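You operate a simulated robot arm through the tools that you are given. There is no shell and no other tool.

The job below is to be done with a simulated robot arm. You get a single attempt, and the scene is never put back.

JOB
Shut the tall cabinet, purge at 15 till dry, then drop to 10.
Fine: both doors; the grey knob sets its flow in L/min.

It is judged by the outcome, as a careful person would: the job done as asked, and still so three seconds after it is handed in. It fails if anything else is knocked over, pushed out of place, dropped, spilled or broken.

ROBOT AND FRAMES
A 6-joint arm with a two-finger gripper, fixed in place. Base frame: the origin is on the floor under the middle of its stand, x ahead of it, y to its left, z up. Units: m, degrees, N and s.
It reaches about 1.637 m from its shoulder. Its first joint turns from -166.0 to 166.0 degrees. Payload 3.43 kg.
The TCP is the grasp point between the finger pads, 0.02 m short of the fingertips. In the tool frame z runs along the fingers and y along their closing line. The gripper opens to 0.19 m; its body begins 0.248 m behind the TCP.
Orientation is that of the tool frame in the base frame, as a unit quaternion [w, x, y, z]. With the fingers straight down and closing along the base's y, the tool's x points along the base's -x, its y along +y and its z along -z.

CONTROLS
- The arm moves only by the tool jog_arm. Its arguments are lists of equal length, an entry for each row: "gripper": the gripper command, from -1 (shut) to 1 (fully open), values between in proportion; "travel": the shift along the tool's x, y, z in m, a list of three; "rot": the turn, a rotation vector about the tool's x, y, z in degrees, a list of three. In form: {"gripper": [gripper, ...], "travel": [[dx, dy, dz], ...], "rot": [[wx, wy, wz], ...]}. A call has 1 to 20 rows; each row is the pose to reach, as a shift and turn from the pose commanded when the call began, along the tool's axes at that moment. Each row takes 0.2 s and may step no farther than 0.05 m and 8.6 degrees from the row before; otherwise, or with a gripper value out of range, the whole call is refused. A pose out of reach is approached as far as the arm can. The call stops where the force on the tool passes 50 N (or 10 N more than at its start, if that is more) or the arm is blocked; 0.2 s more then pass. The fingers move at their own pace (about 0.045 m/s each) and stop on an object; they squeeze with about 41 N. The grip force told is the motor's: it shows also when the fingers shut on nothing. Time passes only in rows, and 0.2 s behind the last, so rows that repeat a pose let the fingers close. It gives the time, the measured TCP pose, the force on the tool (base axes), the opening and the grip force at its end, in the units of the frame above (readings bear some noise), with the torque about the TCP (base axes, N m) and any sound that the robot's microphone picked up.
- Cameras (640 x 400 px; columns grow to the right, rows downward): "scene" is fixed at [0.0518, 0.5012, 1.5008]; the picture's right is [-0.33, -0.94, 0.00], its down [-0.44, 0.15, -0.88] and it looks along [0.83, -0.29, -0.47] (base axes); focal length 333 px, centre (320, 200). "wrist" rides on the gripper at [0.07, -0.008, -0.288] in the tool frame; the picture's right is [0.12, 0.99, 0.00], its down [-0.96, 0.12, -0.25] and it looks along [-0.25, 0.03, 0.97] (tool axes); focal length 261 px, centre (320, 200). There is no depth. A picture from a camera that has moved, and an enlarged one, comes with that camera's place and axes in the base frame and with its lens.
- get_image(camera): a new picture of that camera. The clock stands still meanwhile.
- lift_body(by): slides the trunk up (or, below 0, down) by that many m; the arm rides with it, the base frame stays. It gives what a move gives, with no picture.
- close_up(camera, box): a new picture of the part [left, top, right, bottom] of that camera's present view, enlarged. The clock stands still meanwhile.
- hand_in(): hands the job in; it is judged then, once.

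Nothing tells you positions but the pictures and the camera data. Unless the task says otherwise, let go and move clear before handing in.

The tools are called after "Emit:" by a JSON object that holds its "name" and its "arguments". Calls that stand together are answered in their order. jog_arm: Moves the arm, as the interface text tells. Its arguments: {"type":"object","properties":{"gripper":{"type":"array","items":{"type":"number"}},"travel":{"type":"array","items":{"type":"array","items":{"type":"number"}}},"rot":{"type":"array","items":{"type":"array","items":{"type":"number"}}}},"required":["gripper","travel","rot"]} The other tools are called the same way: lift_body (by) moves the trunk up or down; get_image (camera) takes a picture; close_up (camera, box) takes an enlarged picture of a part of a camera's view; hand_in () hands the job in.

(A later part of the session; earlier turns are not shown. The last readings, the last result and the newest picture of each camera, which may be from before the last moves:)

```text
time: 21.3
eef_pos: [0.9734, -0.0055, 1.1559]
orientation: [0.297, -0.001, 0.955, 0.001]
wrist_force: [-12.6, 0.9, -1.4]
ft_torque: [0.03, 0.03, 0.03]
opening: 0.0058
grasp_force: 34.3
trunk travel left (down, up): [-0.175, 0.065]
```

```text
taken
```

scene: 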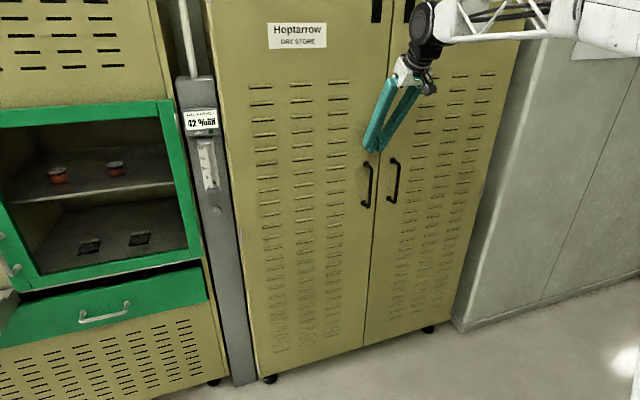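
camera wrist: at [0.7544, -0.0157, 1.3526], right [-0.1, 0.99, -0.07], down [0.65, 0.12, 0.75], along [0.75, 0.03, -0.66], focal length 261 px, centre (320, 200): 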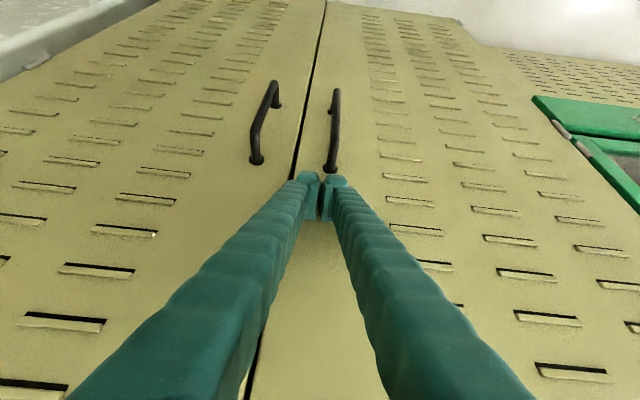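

Both doors look closed and flush at the centre. I'll press the left one a little more to be sure it seats, then back off and inspect.

Emit:
{"name": "jog_arm", "arguments": {"gripper": [-1, -1, -1], "travel": [[-0.0041, 0, 0.0028], [-0.0082, 0, 0.0057], [-0.0124, 0, 0.0085]], "rot": [[0, 0, 0], [0, 0, 0], [0, 0, 0]]}}

Emit:
{"name": "close_up", "arguments": {"camera": "wrist", "box": [180, 0, 460, 180]}}

Emit:
{"name": "close_up", "arguments": {"camera": "scene", "box": [180, 100, 230, 220]}}

```text
time: 21.7
eef_pos: [0.9746, -0.0067, 1.1541]
orientation: [0.295, 0.0, 0.956, 0.0]
wrist_force: [-25.4, 0.9, 7.4]
ft_torque: [-0.11, -0.19, 0.04]
opening: 0.0061
grasp_force: 34.3
trunk travel left (down, up): [-0.175, 0.065]
stopped in row 2: the force on the tool passed its limit at 58 N (the readings are from after the stop); the commanded pose is now the measured one
```

```text
2.22 times, centred on (320, 90) of wrist
camera zoom: at [0.7555, -0.0158, 1.3537], right [-0.1, 0.99, -0.07], down [0.66, 0.12, 0.75], along [0.75, 0.03, -0.66], focal length 579 px, centre (320, 444)
```

zoom: 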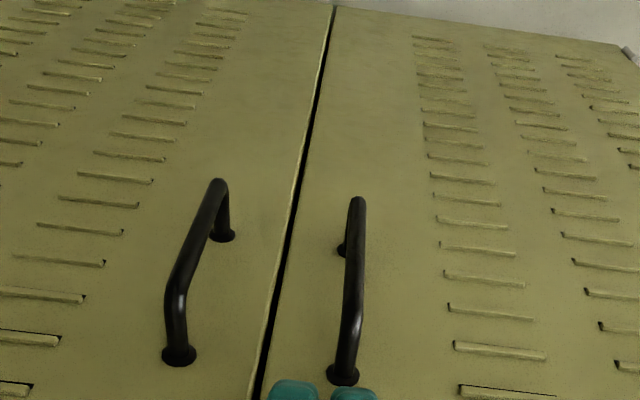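

```text
3.33 times, centred on (205, 160) of scene
camera zoom: at [0.0518, 0.5012, 1.5008], right [-0.33, -0.94, 0.0], down [-0.44, 0.15, -0.88], along [0.83, -0.29, -0.47], focal length 1110 px, centre (703, 333)
```

zoom: 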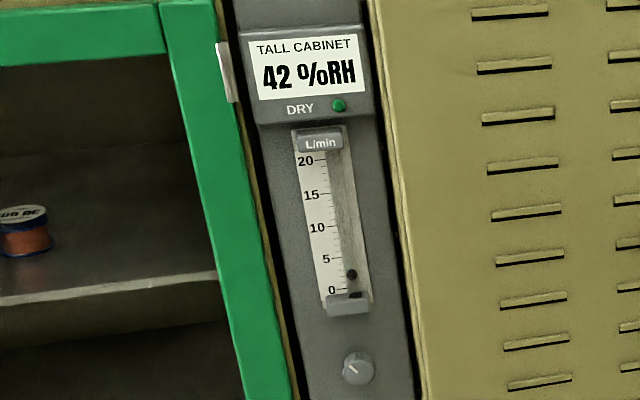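

Both doors seat at the same depth (x≈0.974) and RH has begun to fall. Next I'll back away, level the fingers forward, and shift left to face the grey knob near (1.06, 0.51, 0.95).

Emit:
{"name": "jog_arm", "arguments": {"gripper": [-1, -1, -1, -1, -1, -1, -1, -1, -1, -1, -1, -1, -1, -1, -1], "travel": [[0.033, 0, -0.0225], [0.0661, 0, -0.045], [0.0991, 0, -0.0676], [0.128, 0.025, -0.0873], [0.1487, 0.065, -0.1013], [0.1569, 0.11, -0.107], [0.1569, 0.155, -0.107], [0.1569, 0.2, -0.107], [0.1569, 0.245, -0.107], [0.1569, 0.29, -0.107], [0.1569, 0.335, -0.107], [0.1569, 0.38, -0.107], [0.1569, 0.425, -0.107], [0.1569, 0.47, -0.107], [0.1569, 0.51, -0.107]], "rot": [[0, 0, 0], [0, 0, 0], [0, 0, 0], [0, 0, 0], [0, 0, 0], [0, -5.5, 0], [0, -11, 0], [0, -16.5, 0], [0, -22, 0], [0, -27.5, 0], [0, -33, 0], [0, -38.5, 0], [0, -44, 0], [0, -49.5, 0], [0, -55, 0]]}}

Emit:
{"name": "get_image", "arguments": {"camera": "wrist"}}

Emit:
{"name": "get_image", "arguments": {"camera": "scene"}}

```text
time: 24.9
eef_pos: [0.7843, 0.5033, 1.1565]
orientation: [0.704, 0.001, 0.711, 0.001]
wrist_force: [-0.6, -0.8, 1.3]
ft_torque: [-0.01, 0.24, 0.29]
opening: 0.0001
grasp_force: 33.9
trunk travel left (down, up): [-0.175, 0.065]
```

```text
taken
camera wrist: at [0.4978, 0.4938, 1.0885], right [0.0, 0.99, -0.12], down [-0.24, 0.11, 0.96], along [0.97, 0.03, 0.24], focal length 261 px, centre (320, 200)
```

wrist: 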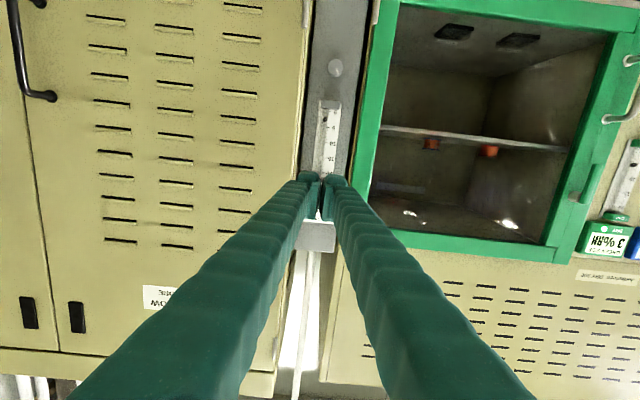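

```text
taken
```

scene: 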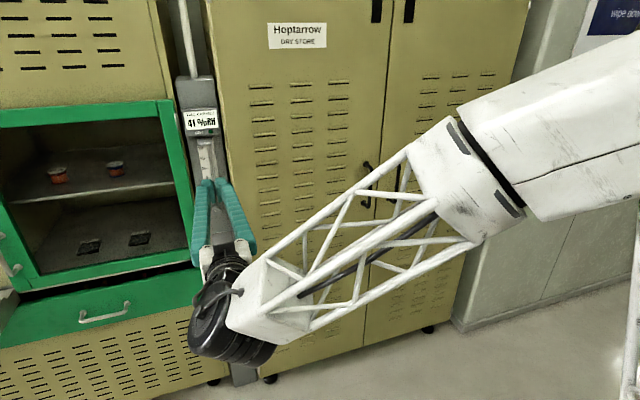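

The fingers are level and facing the column, with the knob up in this inverted view; triangulation puts it near (1.053, 0.509, 0.958). I'll zoom in on the wrist and scene views to refine the knob and column face.

Emit:
{"name": "close_up", "arguments": {"camera": "wrist", "box": [280, 40, 380, 140]}}

Emit:
{"name": "close_up", "arguments": {"camera": "scene", "box": [185, 100, 235, 190]}}

Emit:
{"name": "close_up", "arguments": {"camera": "wrist", "box": [250, 100, 400, 300]}}

Emit:
{"name": "close_up", "arguments": {"camera": "scene", "box": [350, 130, 450, 360]}}

```text
4.00 times, centred on (330, 90) of wrist
camera zoom: at [0.4978, 0.4938, 1.0885], right [0.0, 0.99, -0.12], down [-0.24, 0.11, 0.96], along [0.97, 0.03, 0.24], focal length 1043 px, centre (280, 640)
```

zoom: 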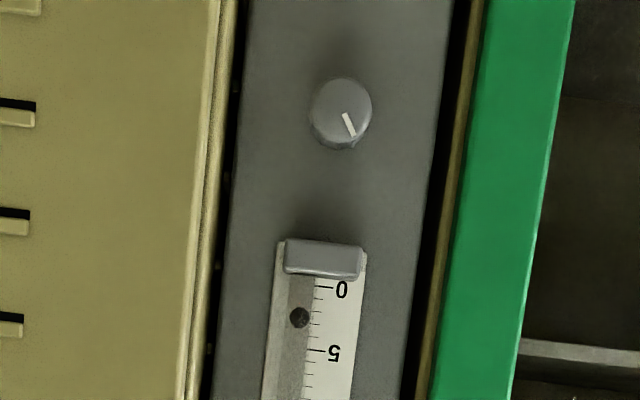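

```text
4.44 times, centred on (210, 145) of scene
camera zoom: at [0.0518, 0.5012, 1.5008], right [-0.33, -0.94, 0.0], down [-0.44, 0.15, -0.88], along [0.83, -0.29, -0.47], focal length 1480 px, centre (809, 444)
```

zoom: 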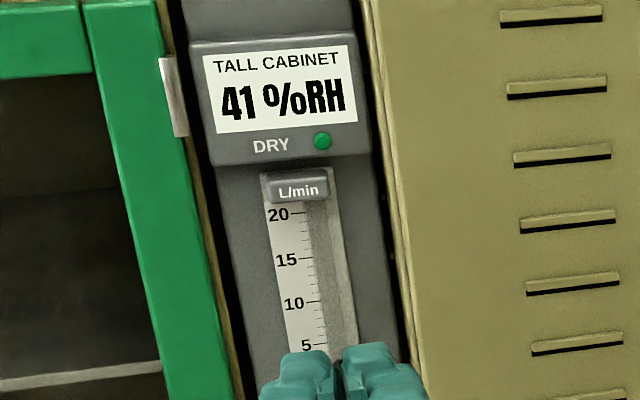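

```text
2.00 times, centred on (325, 200) of wrist
camera zoom: at [0.4978, 0.4938, 1.0885], right [0.0, 0.99, -0.12], down [-0.24, 0.11, 0.96], along [0.97, 0.03, 0.24], focal length 521 px, centre (310, 200)
```

zoom: 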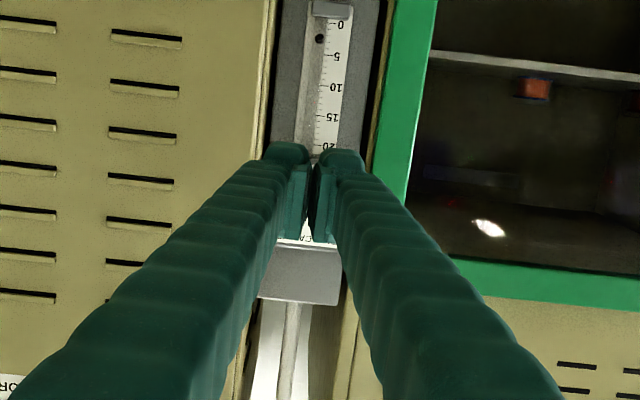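

```text
1.74 times, centred on (400, 245) of scene
camera zoom: at [0.0518, 0.5012, 1.5008], right [-0.33, -0.94, 0.0], down [-0.44, 0.15, -0.88], along [0.83, -0.29, -0.47], focal length 579 px, centre (181, 122)
```

zoom: 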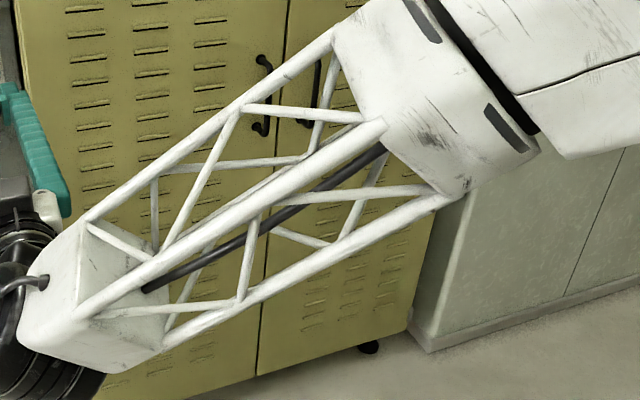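

The gap between the tall cabinet's edge and the green frame is only about 0.10 m at the knob. I'll roll the gripper 90° so the fingers close vertically, open it to about 0.06, and drop to knob height while still well back.

Emit:
{"name": "jog_arm", "arguments": {"gripper": [-0.37, -0.37, -0.37, -0.37, -0.37, -0.37, -0.37, -0.37, -0.37, -0.37, -0.37, -0.37], "travel": [[0.018, 0.0006, 0], [0.036, 0.0012, 0], [0.054, 0.0018, 0], [0.072, 0.0024, 0], [0.09, 0.003, 0], [0.108, 0.0036, 0], [0.126, 0.0042, 0], [0.144, 0.0048, 0], [0.162, 0.0054, 0], [0.18, 0.006, 0], [0.198, 0.007, 0], [0.198, 0.007, 0]], "rot": [[0, 0, -8.18], [0, 0, -16.36], [0, 0, -24.54], [0, 0, -32.72], [0, 0, -40.9], [0, 0, -49.1], [0, 0, -57.3], [0, 0, -65.5], [0, 0, -73.6], [0, 0, -81.8], [0, 0, -90], [0, 0, -90]]}}

Emit:
{"name": "get_image", "arguments": {"camera": "wrist"}}

Emit:
{"name": "get_image", "arguments": {"camera": "scene"}}

```text
time: 27.5
eef_pos: [0.7831, 0.5095, 0.9554]
orientation: [-0.497, 0.503, -0.503, 0.497]
wrist_force: [-0.3, 0.8, 0.0]
ft_torque: [-0.02, 0.03, -0.01]
opening: 0.0598
grasp_force: 0.2
trunk travel left (down, up): [-0.175, 0.065]
```

```text
taken
camera wrist: at [0.4975, 0.4389, 0.9689], right [-0.01, -0.12, -0.99], down [-0.25, 0.96, -0.11], along [0.97, 0.25, -0.04], focal length 261 px, centre (320, 200)
```

wrist: 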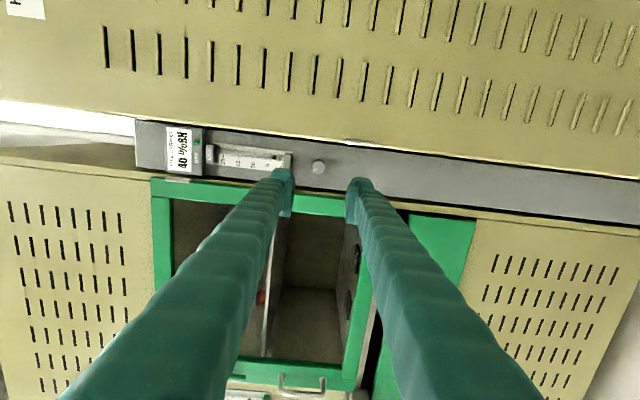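

```text
taken
```

scene: 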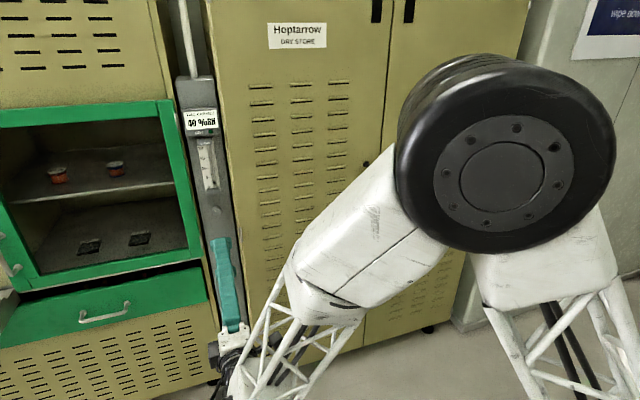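

The display and flow tube are still visible in the scene view, and the knob sits between the open fingers. Two wrist views agree on the knob face at about (1.050, 0.510, 0.959), and I'll zoom in for clearances.

Emit:
{"name": "close_up", "arguments": {"camera": "wrist", "box": [260, 120, 380, 220]}}

Emit:
{"name": "close_up", "arguments": {"camera": "scene", "box": [185, 110, 235, 220]}}

```text
4.00 times, centred on (320, 170) of wrist
camera zoom: at [0.4975, 0.4389, 0.9689], right [-0.01, -0.12, -0.99], down [-0.25, 0.96, -0.11], along [0.97, 0.25, -0.04], focal length 1043 px, centre (320, 320)
```

zoom: 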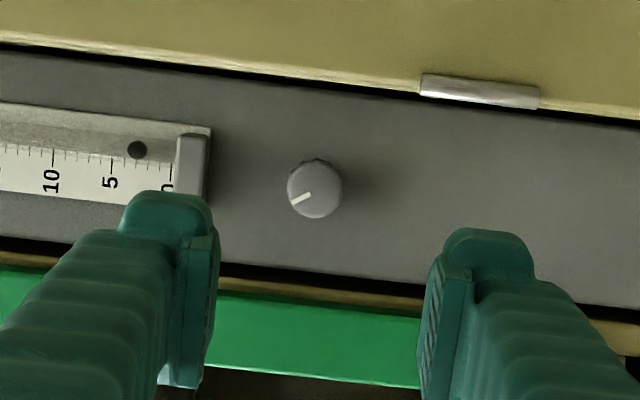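

```text
3.64 times, centred on (210, 165) of scene
camera zoom: at [0.0518, 0.5012, 1.5008], right [-0.33, -0.94, 0.0], down [-0.44, 0.15, -0.88], along [0.83, -0.29, -0.47], focal length 1211 px, centre (720, 327)
```

zoom: 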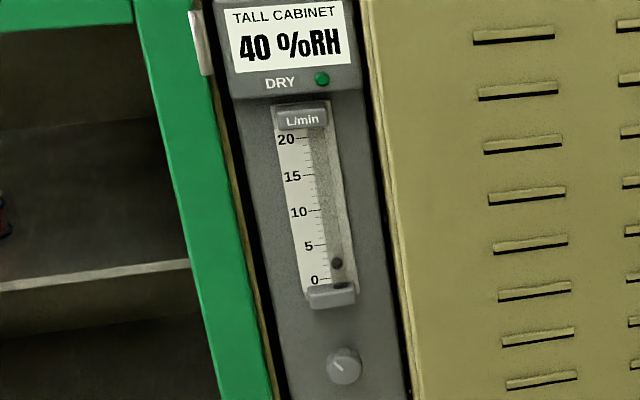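

The knob radius is about 14.5 mm, and the flow meter's lower clip is at z≈1.015, so I'll narrow the opening to about 0.042. Then I'll come up to just short of the knob, correcting the small height and tilt error.

Emit:
{"name": "jog_arm", "arguments": {"gripper": [-0.558, -0.558, -0.558, -0.558, -0.558, -0.558], "travel": [[0, -0.002, 0.04], [-0.001, -0.004, 0.08], [-0.0015, -0.005, 0.12], [-0.0015, -0.0055, 0.155], [-0.0015, -0.006, 0.185], [-0.0015, -0.006, 0.205]], "rot": [[0.2, 0, 0], [0.4, 0, 0], [0.6, 0, 0], [0.6, 0, 0], [0.6, 0, 0], [0.6, 0, 0]]}}

Emit:
{"name": "get_image", "arguments": {"camera": "wrist"}}

Emit:
{"name": "get_image", "arguments": {"camera": "scene"}}

Emit:
{"name": "close_up", "arguments": {"camera": "wrist", "box": [240, 120, 400, 240]}}

```text
time: 28.9
eef_pos: [0.9889, 0.5125, 0.9562]
orientation: [-0.5, 0.501, -0.5, 0.499]
wrist_force: [-0.3, -0.1, 0.3]
ft_torque: [0.03, 0.09, -0.04]
opening: 0.0419
grasp_force: 0.1
trunk travel left (down, up): [-0.175, 0.065]
```

```text
taken
camera wrist: at [0.7027, 0.4409, 0.9678], right [0.0, -0.12, -0.99], down [-0.25, 0.96, -0.11], along [0.97, 0.25, -0.03], focal length 261 px, centre (320, 200)
```

wrist: 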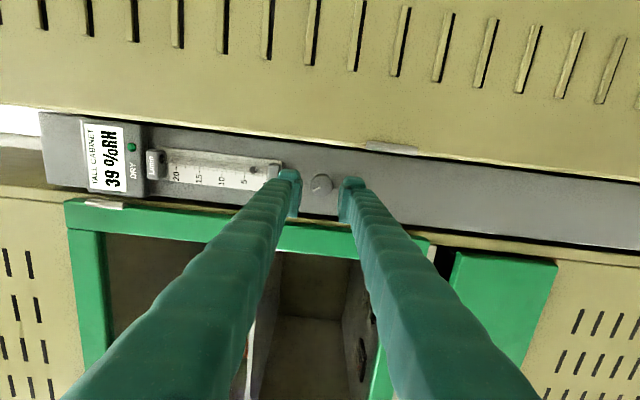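

```text
taken
```

scene: 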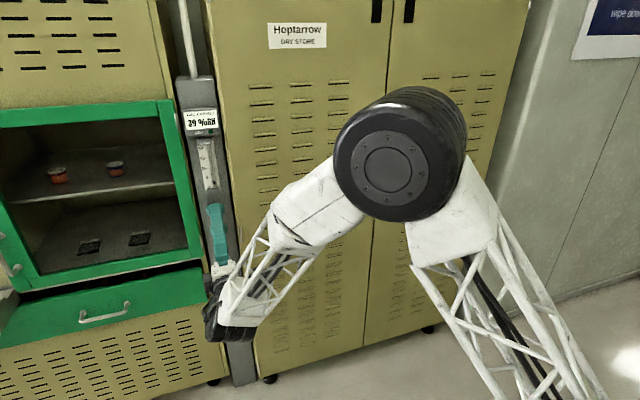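

```text
3.33 times, centred on (320, 180) of wrist
camera zoom: at [0.7027, 0.4409, 0.9678], right [0.0, -0.12, -0.99], down [-0.25, 0.96, -0.11], along [0.97, 0.25, -0.03], focal length 869 px, centre (320, 267)
```

zoom: 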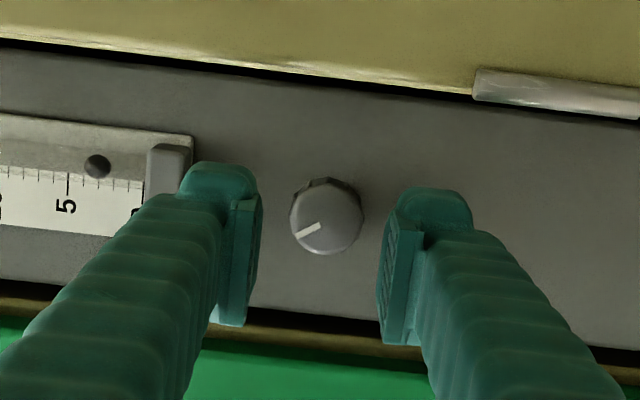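

RH is already 39% and falling. The knob sits about 3 mm below the gripper axis, so I'll shift down slightly and slide the open fingers over it.

Emit:
{"name": "jog_arm", "arguments": {"gripper": [-0.558, -0.558, -0.558, -0.558], "travel": [[0, 0.0015, 0.015], [0, 0.0025, 0.03], [0, 0.0025, 0.042], [0, 0.0025, 0.048]], "rot": [[0, 0, 0], [0, 0, 0], [0, 0, 0], [0, 0, 0]]}}

Emit:
{"name": "close_up", "arguments": {"camera": "wrist", "box": [240, 120, 400, 240]}}

Emit:
{"name": "close_up", "arguments": {"camera": "scene", "box": [185, 110, 235, 220]}}

```text
time: 29.9
eef_pos: [1.0361, 0.5127, 0.9556]
orientation: [-0.5, 0.502, -0.5, 0.499]
wrist_force: [0.0, 0.3, -0.3]
ft_torque: [0.02, 0.03, 0.01]
opening: 0.042
grasp_force: 0.0
trunk travel left (down, up): [-0.175, 0.065]
```

```text
3.33 times, centred on (320, 180) of wrist
camera zoom: at [0.7505, 0.4413, 0.9654], right [0.0, -0.12, -0.99], down [-0.25, 0.96, -0.12], along [0.97, 0.25, -0.03], focal length 869 px, centre (320, 267)
```

zoom: 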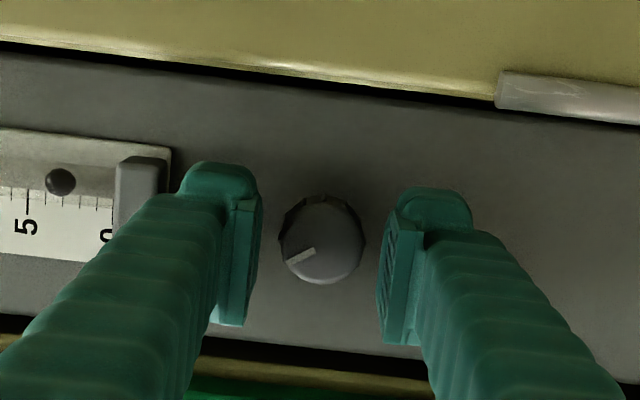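

```text
3.64 times, centred on (210, 165) of scene
camera zoom: at [0.0518, 0.5012, 1.5008], right [-0.33, -0.94, 0.0], down [-0.44, 0.15, -0.88], along [0.83, -0.29, -0.47], focal length 1211 px, centre (720, 327)
```

zoom: 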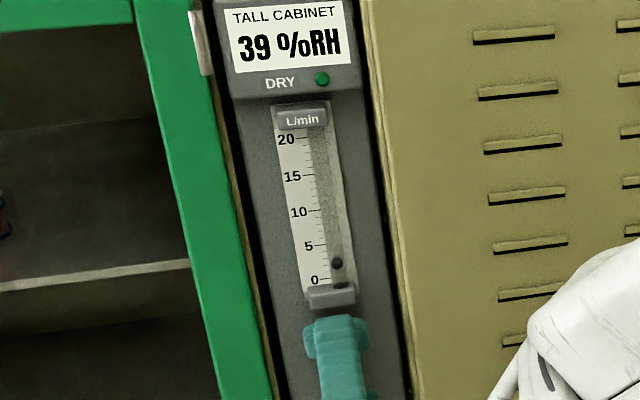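

The knob is centred between the pads with its face just past the TCP. I'll ease in another 7 mm and then close on it.

Emit:
{"name": "jog_arm", "arguments": {"gripper": [-0.558, -0.558], "travel": [[0, 0, 0.004], [0, 0, 0.007]], "rot": [[0, 0, 0], [0, 0, 0]]}}

Emit:
{"name": "close_up", "arguments": {"camera": "wrist", "box": [240, 120, 400, 240]}}

```text
time: 30.5
eef_pos: [1.0441, 0.5124, 0.956]
orientation: [-0.5, 0.502, -0.501, 0.498]
wrist_force: [-0.7, 0.2, 0.3]
ft_torque: [0.02, 0.0, 0.01]
opening: 0.0421
grasp_force: 0.0
trunk travel left (down, up): [-0.175, 0.065]
```

```text
3.33 times, centred on (320, 180) of wrist
camera zoom: at [0.7578, 0.4412, 0.9659], right [0.0, -0.12, -0.99], down [-0.25, 0.96, -0.11], along [0.97, 0.25, -0.03], focal length 869 px, centre (320, 267)
```

zoom: 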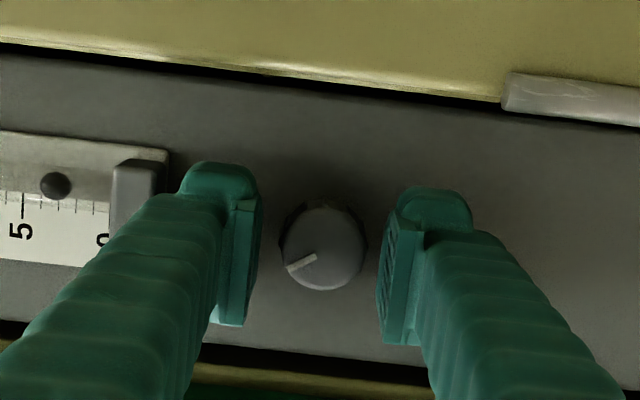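

No contact yet and the alignment is good. I'll close on the knob.

Emit:
{"name": "jog_arm", "arguments": {"gripper": [-1, -1, -1], "travel": [[0, 0, 0], [0, 0, 0], [0, 0, 0]], "rot": [[0, 0, 0], [0, 0, 0], [0, 0, 0]]}}

Emit:
{"name": "close_up", "arguments": {"camera": "wrist", "box": [240, 120, 400, 240]}}

Emit:
{"name": "close_up", "arguments": {"camera": "scene", "box": [185, 110, 235, 220]}}

```text
time: 31.3
eef_pos: [1.0441, 0.5123, 0.9549]
orientation: [-0.5, 0.501, -0.501, 0.498]
wrist_force: [-1.4, -0.9, -5.9]
ft_torque: [0.01, 0.07, -0.02]
opening: 0.0291
grasp_force: 44.7
trunk travel left (down, up): [-0.175, 0.065]
```

```text
3.33 times, centred on (320, 180) of wrist
camera zoom: at [0.7579, 0.4413, 0.9653], right [0.0, -0.12, -0.99], down [-0.25, 0.96, -0.11], along [0.97, 0.25, -0.03], focal length 869 px, centre (320, 267)
```

zoom: 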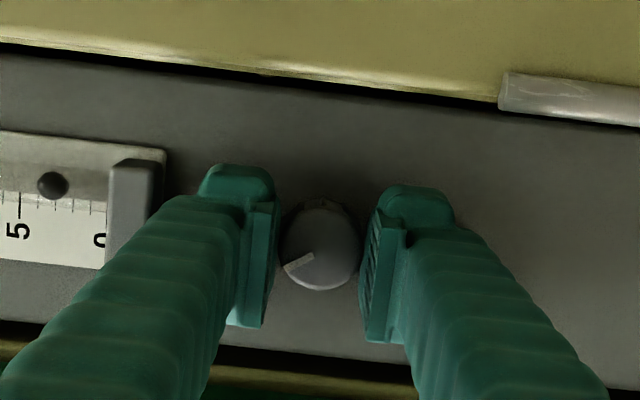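

```text
3.64 times, centred on (210, 165) of scene
camera zoom: at [0.0518, 0.5012, 1.5008], right [-0.33, -0.94, 0.0], down [-0.44, 0.15, -0.88], along [0.83, -0.29, -0.47], focal length 1211 px, centre (720, 327)
```

zoom: 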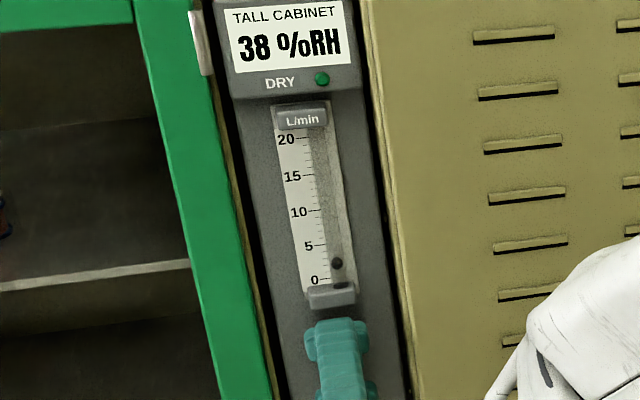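

The knob is gripped, with the fingers stopped at 0.029. I'll test a small 10° clockwise turn and watch the float.

Emit:
{"name": "jog_arm", "arguments": {"gripper": [-1, -1, -1, -1], "travel": [[0, 0.0007, 0], [0, 0.0007, 0], [0, 0.0007, 0], [0, 0.0007, 0]], "rot": [[0, 0, 4], [0, 0, 8], [0, 0, 10], [0, 0, 10]]}}

Emit:
{"name": "close_up", "arguments": {"camera": "wrist", "box": [240, 120, 400, 240]}}

Emit:
{"name": "close_up", "arguments": {"camera": "scene", "box": [185, 110, 235, 220]}}

```text
time: 32.3
eef_pos: [1.0439, 0.512, 0.9554]
orientation: [0.541, -0.455, 0.543, -0.454]
wrist_force: [7.4, 3.5, 0.5]
ft_torque: [0.03, -0.03, 0.08]
opening: 0.0294
grasp_force: 44.7
trunk travel left (down, up): [-0.175, 0.065]
```

```text
3.33 times, centred on (320, 180) of wrist
camera zoom: at [0.7579, 0.4408, 0.9528], right [0.0, 0.06, -1.0], down [-0.25, 0.97, 0.05], along [0.97, 0.25, 0.01], focal length 869 px, centre (320, 267)
```

zoom: 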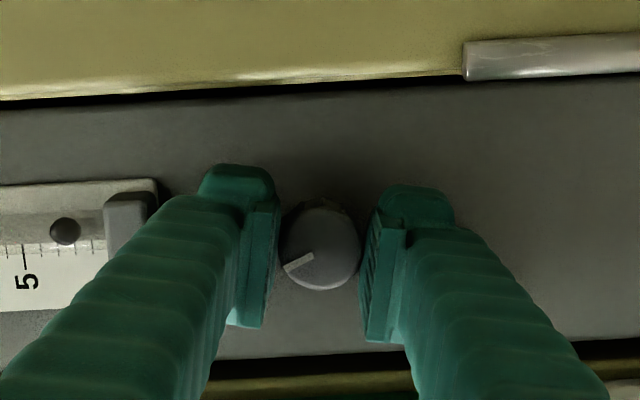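

```text
3.64 times, centred on (210, 165) of scene
camera zoom: at [0.0518, 0.5012, 1.5008], right [-0.33, -0.94, 0.0], down [-0.44, 0.15, -0.88], along [0.83, -0.29, -0.47], focal length 1211 px, centre (720, 327)
```

zoom: 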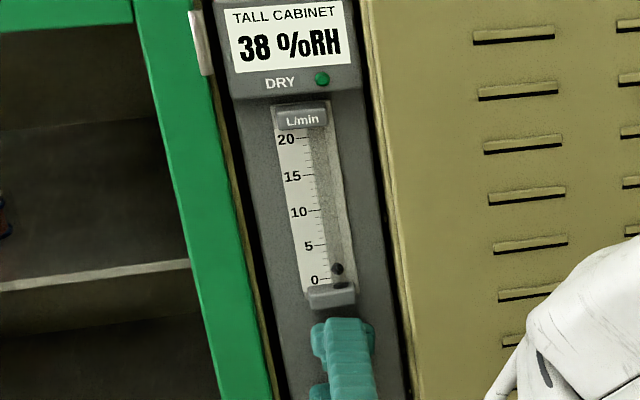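

Turning clockwise lowered the float by about 0.8 L/min for 10°, so counter-clockwise opens it at about 12° per L/min. I'll turn counter-clockwise 55° from here and check.

Emit:
{"name": "jog_arm", "arguments": {"gripper": [-1, -1, -1, -1, -1, -1, -1, -1, -1], "travel": [[0, 0, 0], [0, 0, 0], [0, 0, 0], [0, 0, 0], [0, 0, 0], [0, 0, 0], [0, 0, 0], [0, 0, 0], [0, 0, 0]], "rot": [[0, 0, -6], [0, 0, -13], [0, 0, -20], [0, 0, -27], [0, 0, -34], [0, 0, -41], [0, 0, -48], [0, 0, -55], [0, 0, -55]]}}

Emit:
{"name": "close_up", "arguments": {"camera": "wrist", "box": [240, 120, 400, 240]}}

Emit:
{"name": "close_up", "arguments": {"camera": "scene", "box": [185, 110, 235, 220]}}

Emit:
{"name": "get_image", "arguments": {"camera": "scene"}}

```text
time: 34.3
eef_pos: [1.0435, 0.5117, 0.9541]
orientation: [-0.27, 0.655, -0.271, 0.652]
wrist_force: [0.1, -4.7, -13.3]
ft_torque: [0.04, 0.12, -0.01]
opening: 0.0294
grasp_force: 45.0
trunk travel left (down, up): [-0.175, 0.065]
```

```text
3.33 times, centred on (320, 180) of wrist
camera zoom: at [0.758, 0.4675, 1.0112], right [0.0, -0.79, -0.62], down [-0.25, 0.6, -0.76], along [0.97, 0.15, -0.2], focal length 869 px, centre (320, 267)
```

zoom: 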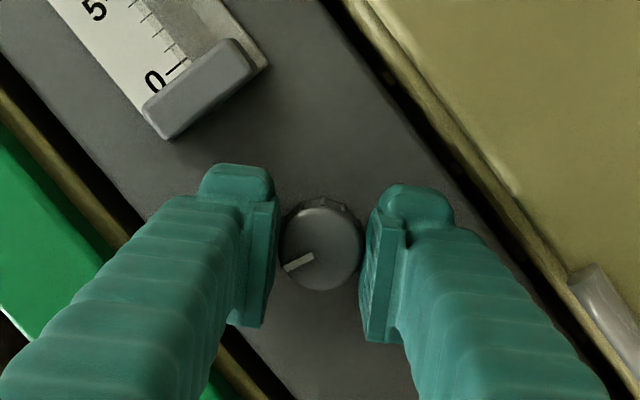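

```text
3.64 times, centred on (210, 165) of scene
camera zoom: at [0.0518, 0.5012, 1.5008], right [-0.33, -0.94, 0.0], down [-0.44, 0.15, -0.88], along [0.83, -0.29, -0.47], focal length 1211 px, centre (720, 327)
```

zoom: 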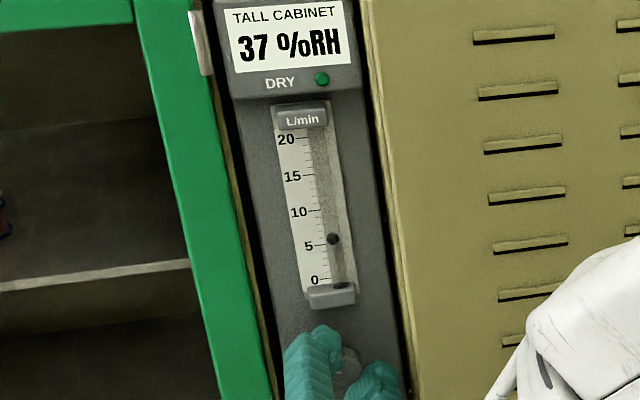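

```text
taken
```

scene: 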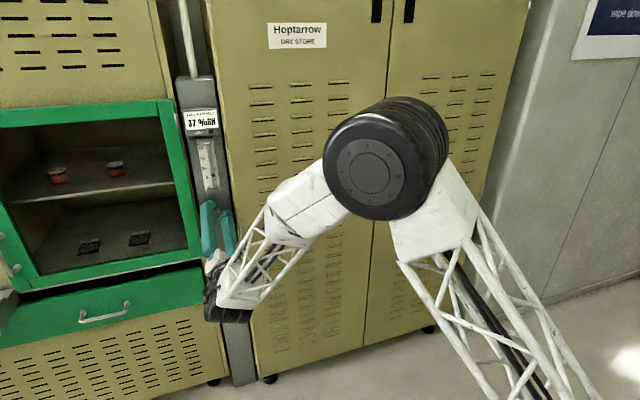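

The float is now about 5.7 L/min, which matches 12.5° per L/min. Before regripping I'll check finger clearance to the cabinet edges at this angle.

Emit:
{"name": "get_image", "arguments": {"camera": "wrist"}}

Emit:
{"name": "close_up", "arguments": {"camera": "scene", "box": [180, 180, 250, 250]}}

```text
taken
camera wrist: at [0.758, 0.4675, 1.0112], right [0.0, -0.79, -0.62], down [-0.25, 0.6, -0.76], along [0.97, 0.15, -0.2], focal length 261 px, centre (320, 200)
```

wrist: 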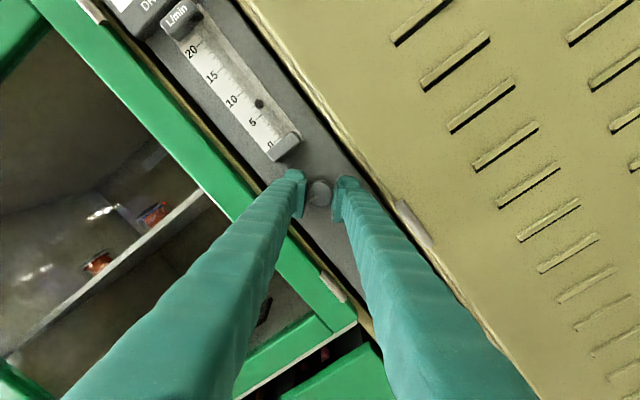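

```text
5.71 times, centred on (215, 215) of scene
camera zoom: at [0.0518, 0.5012, 1.5008], right [-0.33, -0.94, 0.0], down [-0.44, 0.15, -0.88], along [0.83, -0.29, -0.47], focal length 1903 px, centre (920, 114)
```

zoom: 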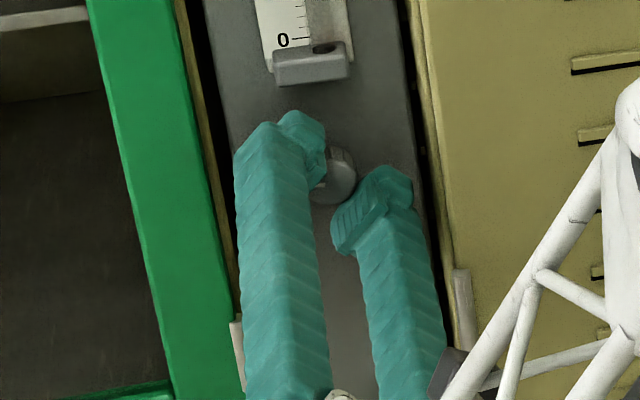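

Clearances are small but fine. I'll open slightly, back off the knob, roll back 90°, re-enter with a small centring correction, and grip again.

Emit:
{"name": "jog_arm", "arguments": {"gripper": [-0.61, -0.61, -0.61, -0.61, -0.61, -0.61, -0.61, -0.61, -0.61, -0.61, -0.61, -0.61, -0.61, -0.61, -0.61, -1, -1, -1], "travel": [[0, 0, 0], [0, 0.0014, 0], [-0.0005, 0.0014, -0.015], [-0.0005, 0.0014, -0.028], [-0.0005, 0.0014, -0.03], [-0.0005, 0.0014, -0.03], [-0.0005, 0.0014, -0.03], [-0.0005, 0.0014, -0.03], [-0.0005, 0.0014, -0.03], [-0.0005, 0.0014, -0.03], [-0.0005, 0.0014, -0.03], [-0.0005, 0.0014, -0.03], [-0.0005, 0.0014, -0.028], [-0.0005, 0.0014, -0.014], [-0.0005, 0.0014, 0], [-0.0005, 0.0014, 0], [-0.0005, 0.0014, 0], [-0.0005, 0.0014, 0]], "rot": [[0, 0, 0], [0, 0, 0], [0, 0, 4], [0, 0, 12], [0, 0, 20], [0, 0, 28], [0, 0, 36], [0, 0, 44], [0, 0, 52], [0, 0, 60], [0, 0, 68], [0, 0, 76], [0, 0, 84], [0, 0, 88], [0, 0, 88], [0, 0, 88], [0, 0, 88], [0, 0, 88]]}}

Emit:
{"name": "close_up", "arguments": {"camera": "wrist", "box": [240, 120, 400, 240]}}

Emit:
{"name": "close_up", "arguments": {"camera": "scene", "box": [185, 110, 235, 220]}}

```text
time: 38.1
eef_pos: [1.0452, 0.5108, 0.9542]
orientation: [0.648, -0.283, 0.648, -0.282]
wrist_force: [2.6, -3.5, 10.5]
ft_torque: [-0.04, -0.09, -0.06]
opening: 0.0293
grasp_force: 45.7
trunk travel left (down, up): [-0.175, 0.065]
```

```text
3.33 times, centred on (320, 180) of wrist
camera zoom: at [0.7582, 0.4524, 0.9141], right [0.0, 0.59, -0.81], down [-0.25, 0.78, 0.57], along [0.97, 0.2, 0.14], focal length 869 px, centre (320, 267)
```

zoom: 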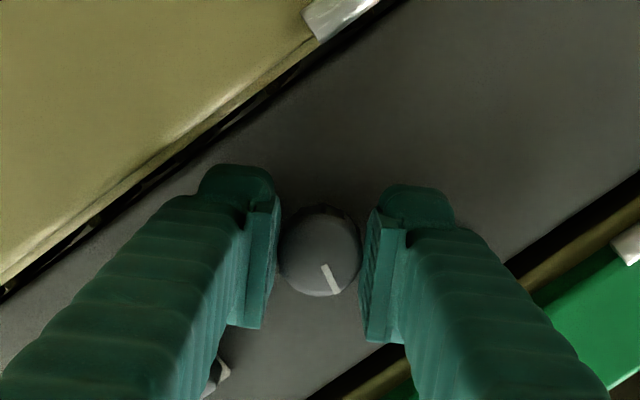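

```text
3.64 times, centred on (210, 165) of scene
camera zoom: at [0.0518, 0.5012, 1.5008], right [-0.33, -0.94, 0.0], down [-0.44, 0.15, -0.88], along [0.83, -0.29, -0.47], focal length 1211 px, centre (720, 327)
```

zoom: 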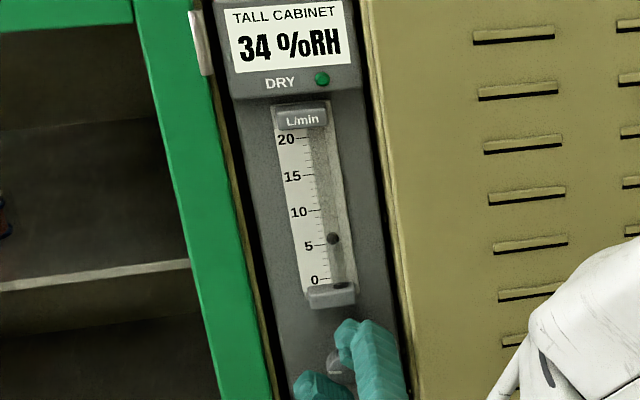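

I've regripped with the flow unchanged, and RH is 34%. I'll turn counter-clockwise 88°, which should bring it to around 12.7 L/min.

Emit:
{"name": "jog_arm", "arguments": {"gripper": [-1, -1, -1, -1, -1, -1, -1, -1, -1, -1, -1, -1, -1], "travel": [[0, -0.001, 0], [0, -0.001, 0], [0, -0.001, 0], [0, -0.001, 0], [0, -0.001, 0], [0, -0.001, 0], [0, -0.001, 0], [0, -0.001, 0], [0, -0.001, 0], [0, -0.001, 0], [0, -0.001, 0], [0, -0.001, 0], [0, -0.001, 0]], "rot": [[0, 0, -4], [0, 0, -12], [0, 0, -20], [0, 0, -28], [0, 0, -36], [0, 0, -44], [0, 0, -52], [0, 0, -60], [0, 0, -68], [0, 0, -76], [0, 0, -84], [0, 0, -88], [0, 0, -88]]}}

Emit:
{"name": "close_up", "arguments": {"camera": "wrist", "box": [240, 120, 400, 240]}}

Emit:
{"name": "close_up", "arguments": {"camera": "scene", "box": [185, 110, 235, 220]}}

```text
time: 40.9
eef_pos: [1.0432, 0.509, 0.9544]
orientation: [-0.27, 0.654, -0.271, 0.652]
wrist_force: [27.4, 1.3, 17.1]
ft_torque: [-0.05, -0.15, -0.03]
opening: 0.0291
grasp_force: 45.2
trunk travel left (down, up): [-0.175, 0.065]
```

```text
3.33 times, centred on (320, 180) of wrist
camera zoom: at [0.7582, 0.4658, 1.012], right [0.0, -0.79, -0.62], down [-0.25, 0.6, -0.76], along [0.97, 0.15, -0.2], focal length 869 px, centre (320, 267)
```

zoom: 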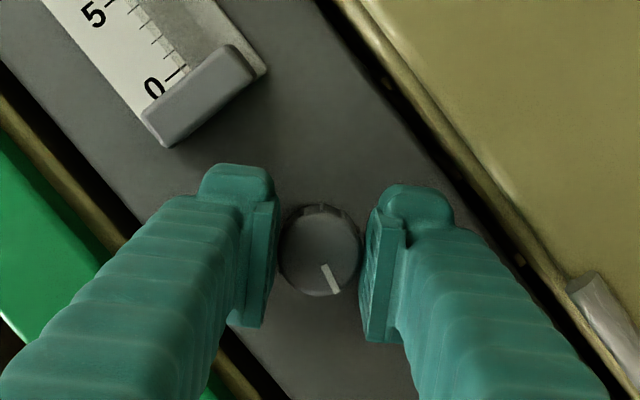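

```text
3.64 times, centred on (210, 165) of scene
camera zoom: at [0.0518, 0.5012, 1.5008], right [-0.33, -0.94, 0.0], down [-0.44, 0.15, -0.88], along [0.83, -0.29, -0.47], focal length 1211 px, centre (720, 327)
```

zoom: 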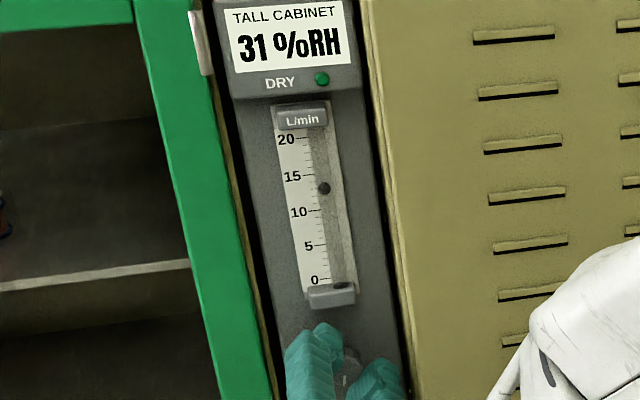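

The float reads about 13.2 L/min, so it needs roughly 21° more. I'll regrip partway back so there is room both for this turn and for the later turn-down to 10.

Emit:
{"name": "jog_arm", "arguments": {"gripper": [-0.61, -0.61, -0.61, -0.61, -0.61, -0.61, -0.61, -0.61, -1, -1, -1], "travel": [[0, 0, 0], [0, -0.0007, 0], [0, -0.0007, -0.02], [0, -0.0007, -0.03], [0, -0.0007, -0.03], [0, -0.0007, -0.03], [0, -0.0007, -0.015], [0, -0.0007, 0.001], [0, -0.0007, 0.001], [0, -0.0007, 0.001], [0, -0.0007, 0.001]], "rot": [[0, 0, 0], [0, 0, 0], [0, 0, 5], [0, 0, 13], [0, 0, 21], [0, 0, 29], [0, 0, 36], [0, 0, 36], [0, 0, 36], [0, 0, 36], [0, 0, 36]]}}

Emit:
{"name": "close_up", "arguments": {"camera": "scene", "box": [185, 110, 235, 220]}}

Emit:
{"name": "close_up", "arguments": {"camera": "wrist", "box": [240, 120, 400, 240]}}

```text
time: 43.3
eef_pos: [1.0449, 0.5118, 0.9553]
orientation: [-0.459, 0.539, -0.46, 0.537]
wrist_force: [4.7, 1.7, 2.6]
ft_torque: [0.01, -0.03, 0.01]
opening: 0.0298
grasp_force: 44.9
trunk travel left (down, up): [-0.175, 0.065]
```

```text
3.64 times, centred on (210, 165) of scene
camera zoom: at [0.0518, 0.5012, 1.5008], right [-0.33, -0.94, 0.0], down [-0.44, 0.15, -0.88], along [0.83, -0.29, -0.47], focal length 1211 px, centre (720, 327)
```

zoom: 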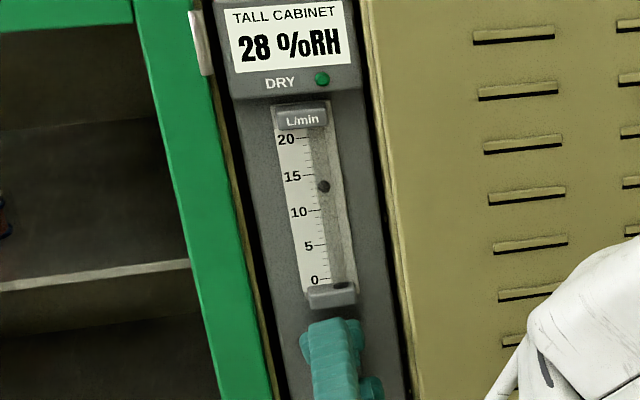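

```text
3.33 times, centred on (320, 180) of wrist
camera zoom: at [0.7588, 0.4424, 0.9755], right [0.0, -0.27, -0.96], down [-0.25, 0.93, -0.26], along [0.97, 0.24, -0.07], focal length 869 px, centre (320, 267)
```

zoom: 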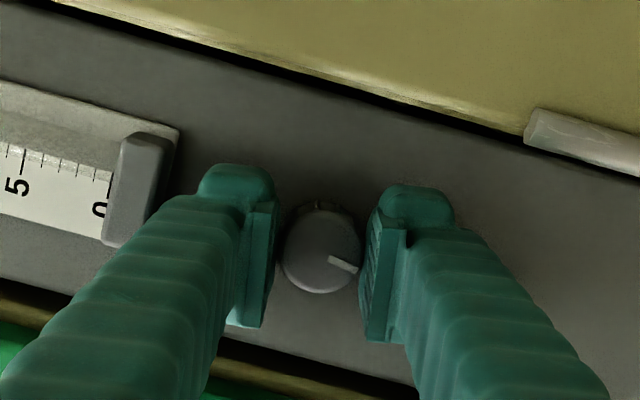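

Emit:
{"name": "jog_arm", "arguments": {"gripper": [-1, -1, -1, -1, -1], "travel": [[0, 0, 0], [0, 0, 0], [0, 0, 0], [0, 0, 0], [0, 0, 0]], "rot": [[0, 0, -6], [0, 0, -12], [0, 0, -17], [0, 0, -17], [0, 0, -17]]}}

Emit:
{"name": "close_up", "arguments": {"camera": "scene", "box": [195, 130, 225, 190]}}

Emit:
{"name": "close_up", "arguments": {"camera": "scene", "box": [185, 100, 235, 160]}}

```text
time: 44.5
eef_pos: [1.0452, 0.5113, 0.9549]
orientation: [-0.375, 0.601, -0.375, 0.599]
wrist_force: [7.5, 1.1, 1.4]
ft_torque: [0.02, -0.02, 0.02]
opening: 0.0295
grasp_force: 45.0
trunk travel left (down, up): [-0.175, 0.065]
```

```text
6.67 times, centred on (210, 160) of scene
camera zoom: at [0.0518, 0.5012, 1.5008], right [-0.33, -0.94, 0.0], down [-0.44, 0.15, -0.88], along [0.83, -0.29, -0.47], focal length 2220 px, centre (1053, 467)
```

zoom: 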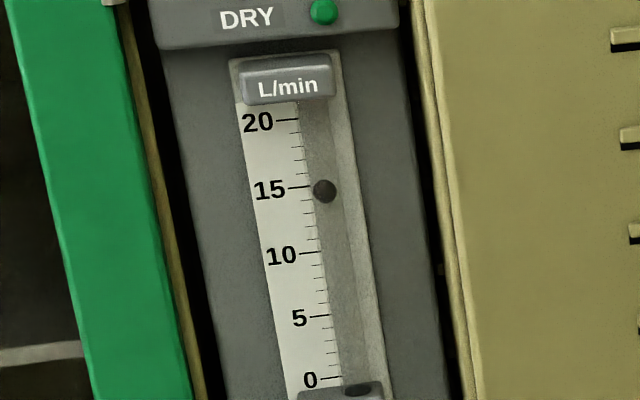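

```text
6.67 times, centred on (210, 130) of scene
camera zoom: at [0.0518, 0.5012, 1.5008], right [-0.33, -0.94, 0.0], down [-0.44, 0.15, -0.88], along [0.83, -0.29, -0.47], focal length 2220 px, centre (1053, 667)
```

zoom: 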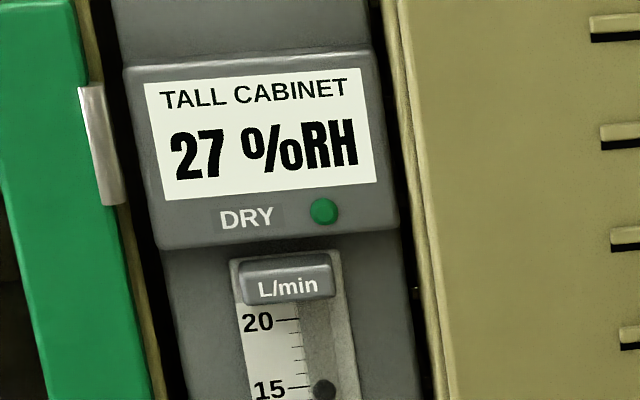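

RH is 27% and the float is close to 15. I'll cross-check the reading from the wrist camera, which views the tube from below, to cancel parallax.

Emit:
{"name": "get_image", "arguments": {"camera": "wrist"}}

Emit:
{"name": "close_up", "arguments": {"camera": "wrist", "box": [160, 30, 300, 170]}}

```text
taken
camera wrist: at [0.7588, 0.4511, 0.9945], right [0.0, -0.54, -0.84], down [-0.25, 0.81, -0.53], along [0.97, 0.21, -0.14], focal length 261 px, centre (320, 200)
```

wrist: 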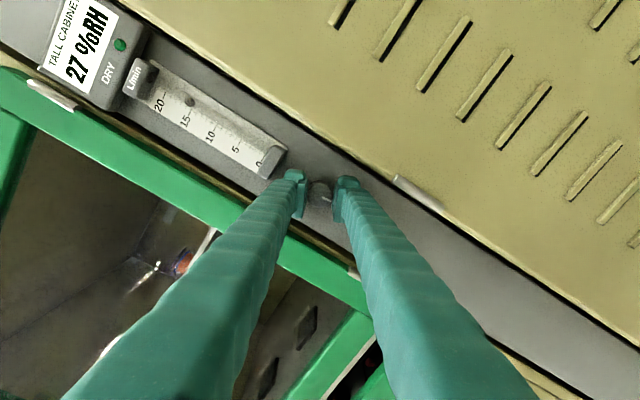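

```text
2.86 times, centred on (230, 100) of wrist
camera zoom: at [0.7588, 0.4511, 0.9945], right [0.0, -0.54, -0.84], down [-0.25, 0.81, -0.53], along [0.97, 0.21, -0.14], focal length 745 px, centre (577, 486)
```

zoom: 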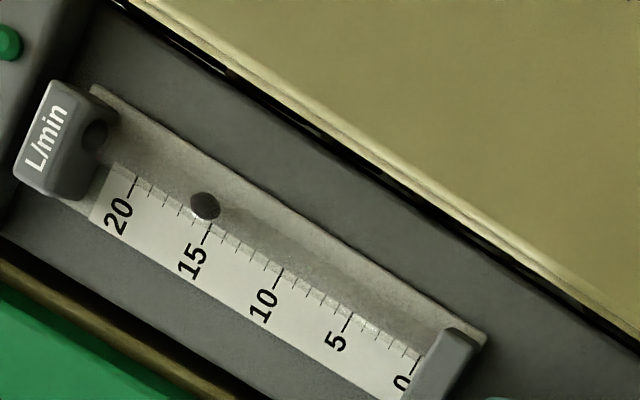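

Seen from above it reads about 14.6, and from below about 15.8. The float sits in front of the scale, so the true value is about 15.2; I'll zoom further to refine it.

Emit:
{"name": "close_up", "arguments": {"camera": "wrist", "box": [175, 80, 235, 120]}}

Emit:
{"name": "close_up", "arguments": {"camera": "scene", "box": [195, 145, 225, 165]}}

Emit:
{"name": "close_up", "arguments": {"camera": "scene", "box": [190, 110, 230, 140]}}

```text
10.00 times, centred on (205, 100) of wrist
camera zoom: at [0.7588, 0.4511, 0.9945], right [0.0, -0.54, -0.84], down [-0.25, 0.81, -0.53], along [0.97, 0.21, -0.14], focal length 2606 px, centre (1470, 1200)
```

zoom: 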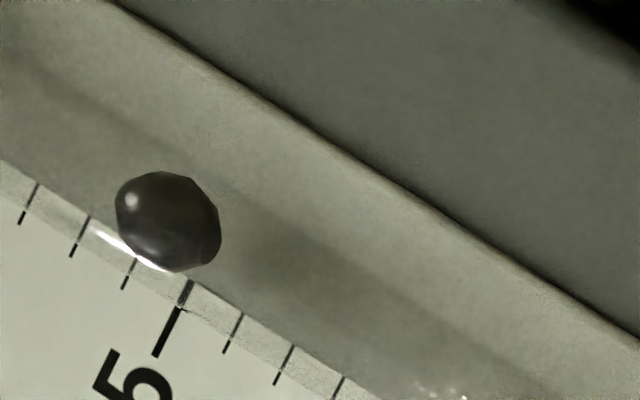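

```text
16.00 times, centred on (210, 155) of scene
camera zoom: at [0.0518, 0.5012, 1.5008], right [-0.33, -0.94, 0.0], down [-0.44, 0.15, -0.88], along [0.83, -0.29, -0.47], focal length 5327 px, centre (2080, 920)
```

zoom: 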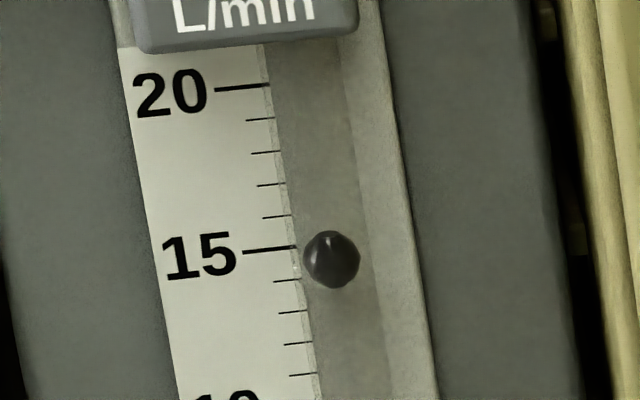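

```text
13.33 times, centred on (210, 125) of scene
camera zoom: at [0.0518, 0.5012, 1.5008], right [-0.33, -0.94, 0.0], down [-0.44, 0.15, -0.88], along [0.83, -0.29, -0.47], focal length 4439 px, centre (1787, 1200)
```

zoom: 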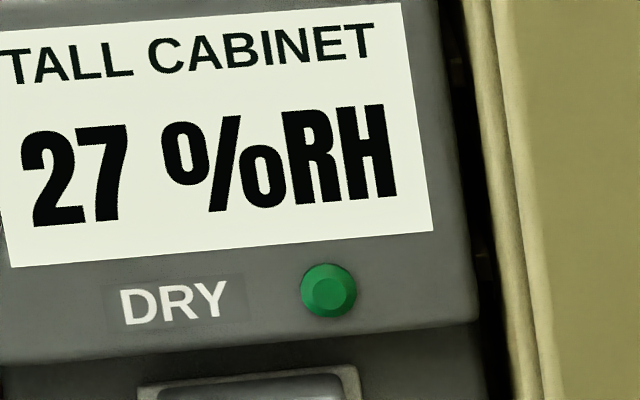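

Combining both views, the true flow is about 15.1 L/min, so the setting is right. I'll hold still and wait for the DRY lamp.

Emit:
{"name": "jog_arm", "arguments": {"gripper": [-1, -1, -1, -1, -1, -1, -1, -1, -1, -1, -1, -1, -1, -1, -1, -1, -1, -1, -1, -1], "travel": [[0, 0, 0], [0, 0, 0], [0, 0, 0], [0, 0, 0], [0, 0, 0], [0, 0, 0], [0, 0, 0], [0, 0, 0], [0, 0, 0], [0, 0, 0], [0, 0, 0], [0, 0, 0], [0, 0, 0], [0, 0, 0], [0, 0, 0], [0, 0, 0], [0, 0, 0], [0, 0, 0], [0, 0, 0], [0, 0, 0]], "rot": [[0, 0, 0], [0, 0, 0], [0, 0, 0], [0, 0, 0], [0, 0, 0], [0, 0, 0], [0, 0, 0], [0, 0, 0], [0, 0, 0], [0, 0, 0], [0, 0, 0], [0, 0, 0], [0, 0, 0], [0, 0, 0], [0, 0, 0], [0, 0, 0], [0, 0, 0], [0, 0, 0], [0, 0, 0], [0, 0, 0]]}}

Emit:
{"name": "close_up", "arguments": {"camera": "scene", "box": [190, 105, 230, 185]}}

```text
time: 48.7
eef_pos: [1.0439, 0.5118, 0.9542]
orientation: [-0.374, 0.6, -0.376, 0.599]
wrist_force: [2.7, -4.0, -3.0]
ft_torque: [0.02, 0.0, -0.02]
opening: 0.0296
grasp_force: 45.3
trunk travel left (down, up): [-0.175, 0.065]
```

```text
5.00 times, centred on (210, 145) of scene
camera zoom: at [0.0518, 0.5012, 1.5008], right [-0.33, -0.94, 0.0], down [-0.44, 0.15, -0.88], along [0.83, -0.29, -0.47], focal length 1665 px, centre (870, 475)
```

zoom: 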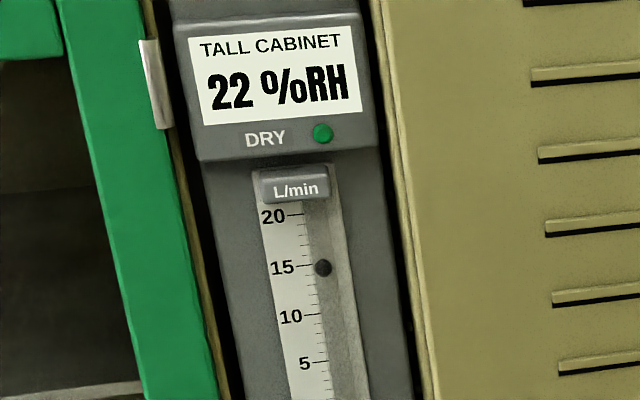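

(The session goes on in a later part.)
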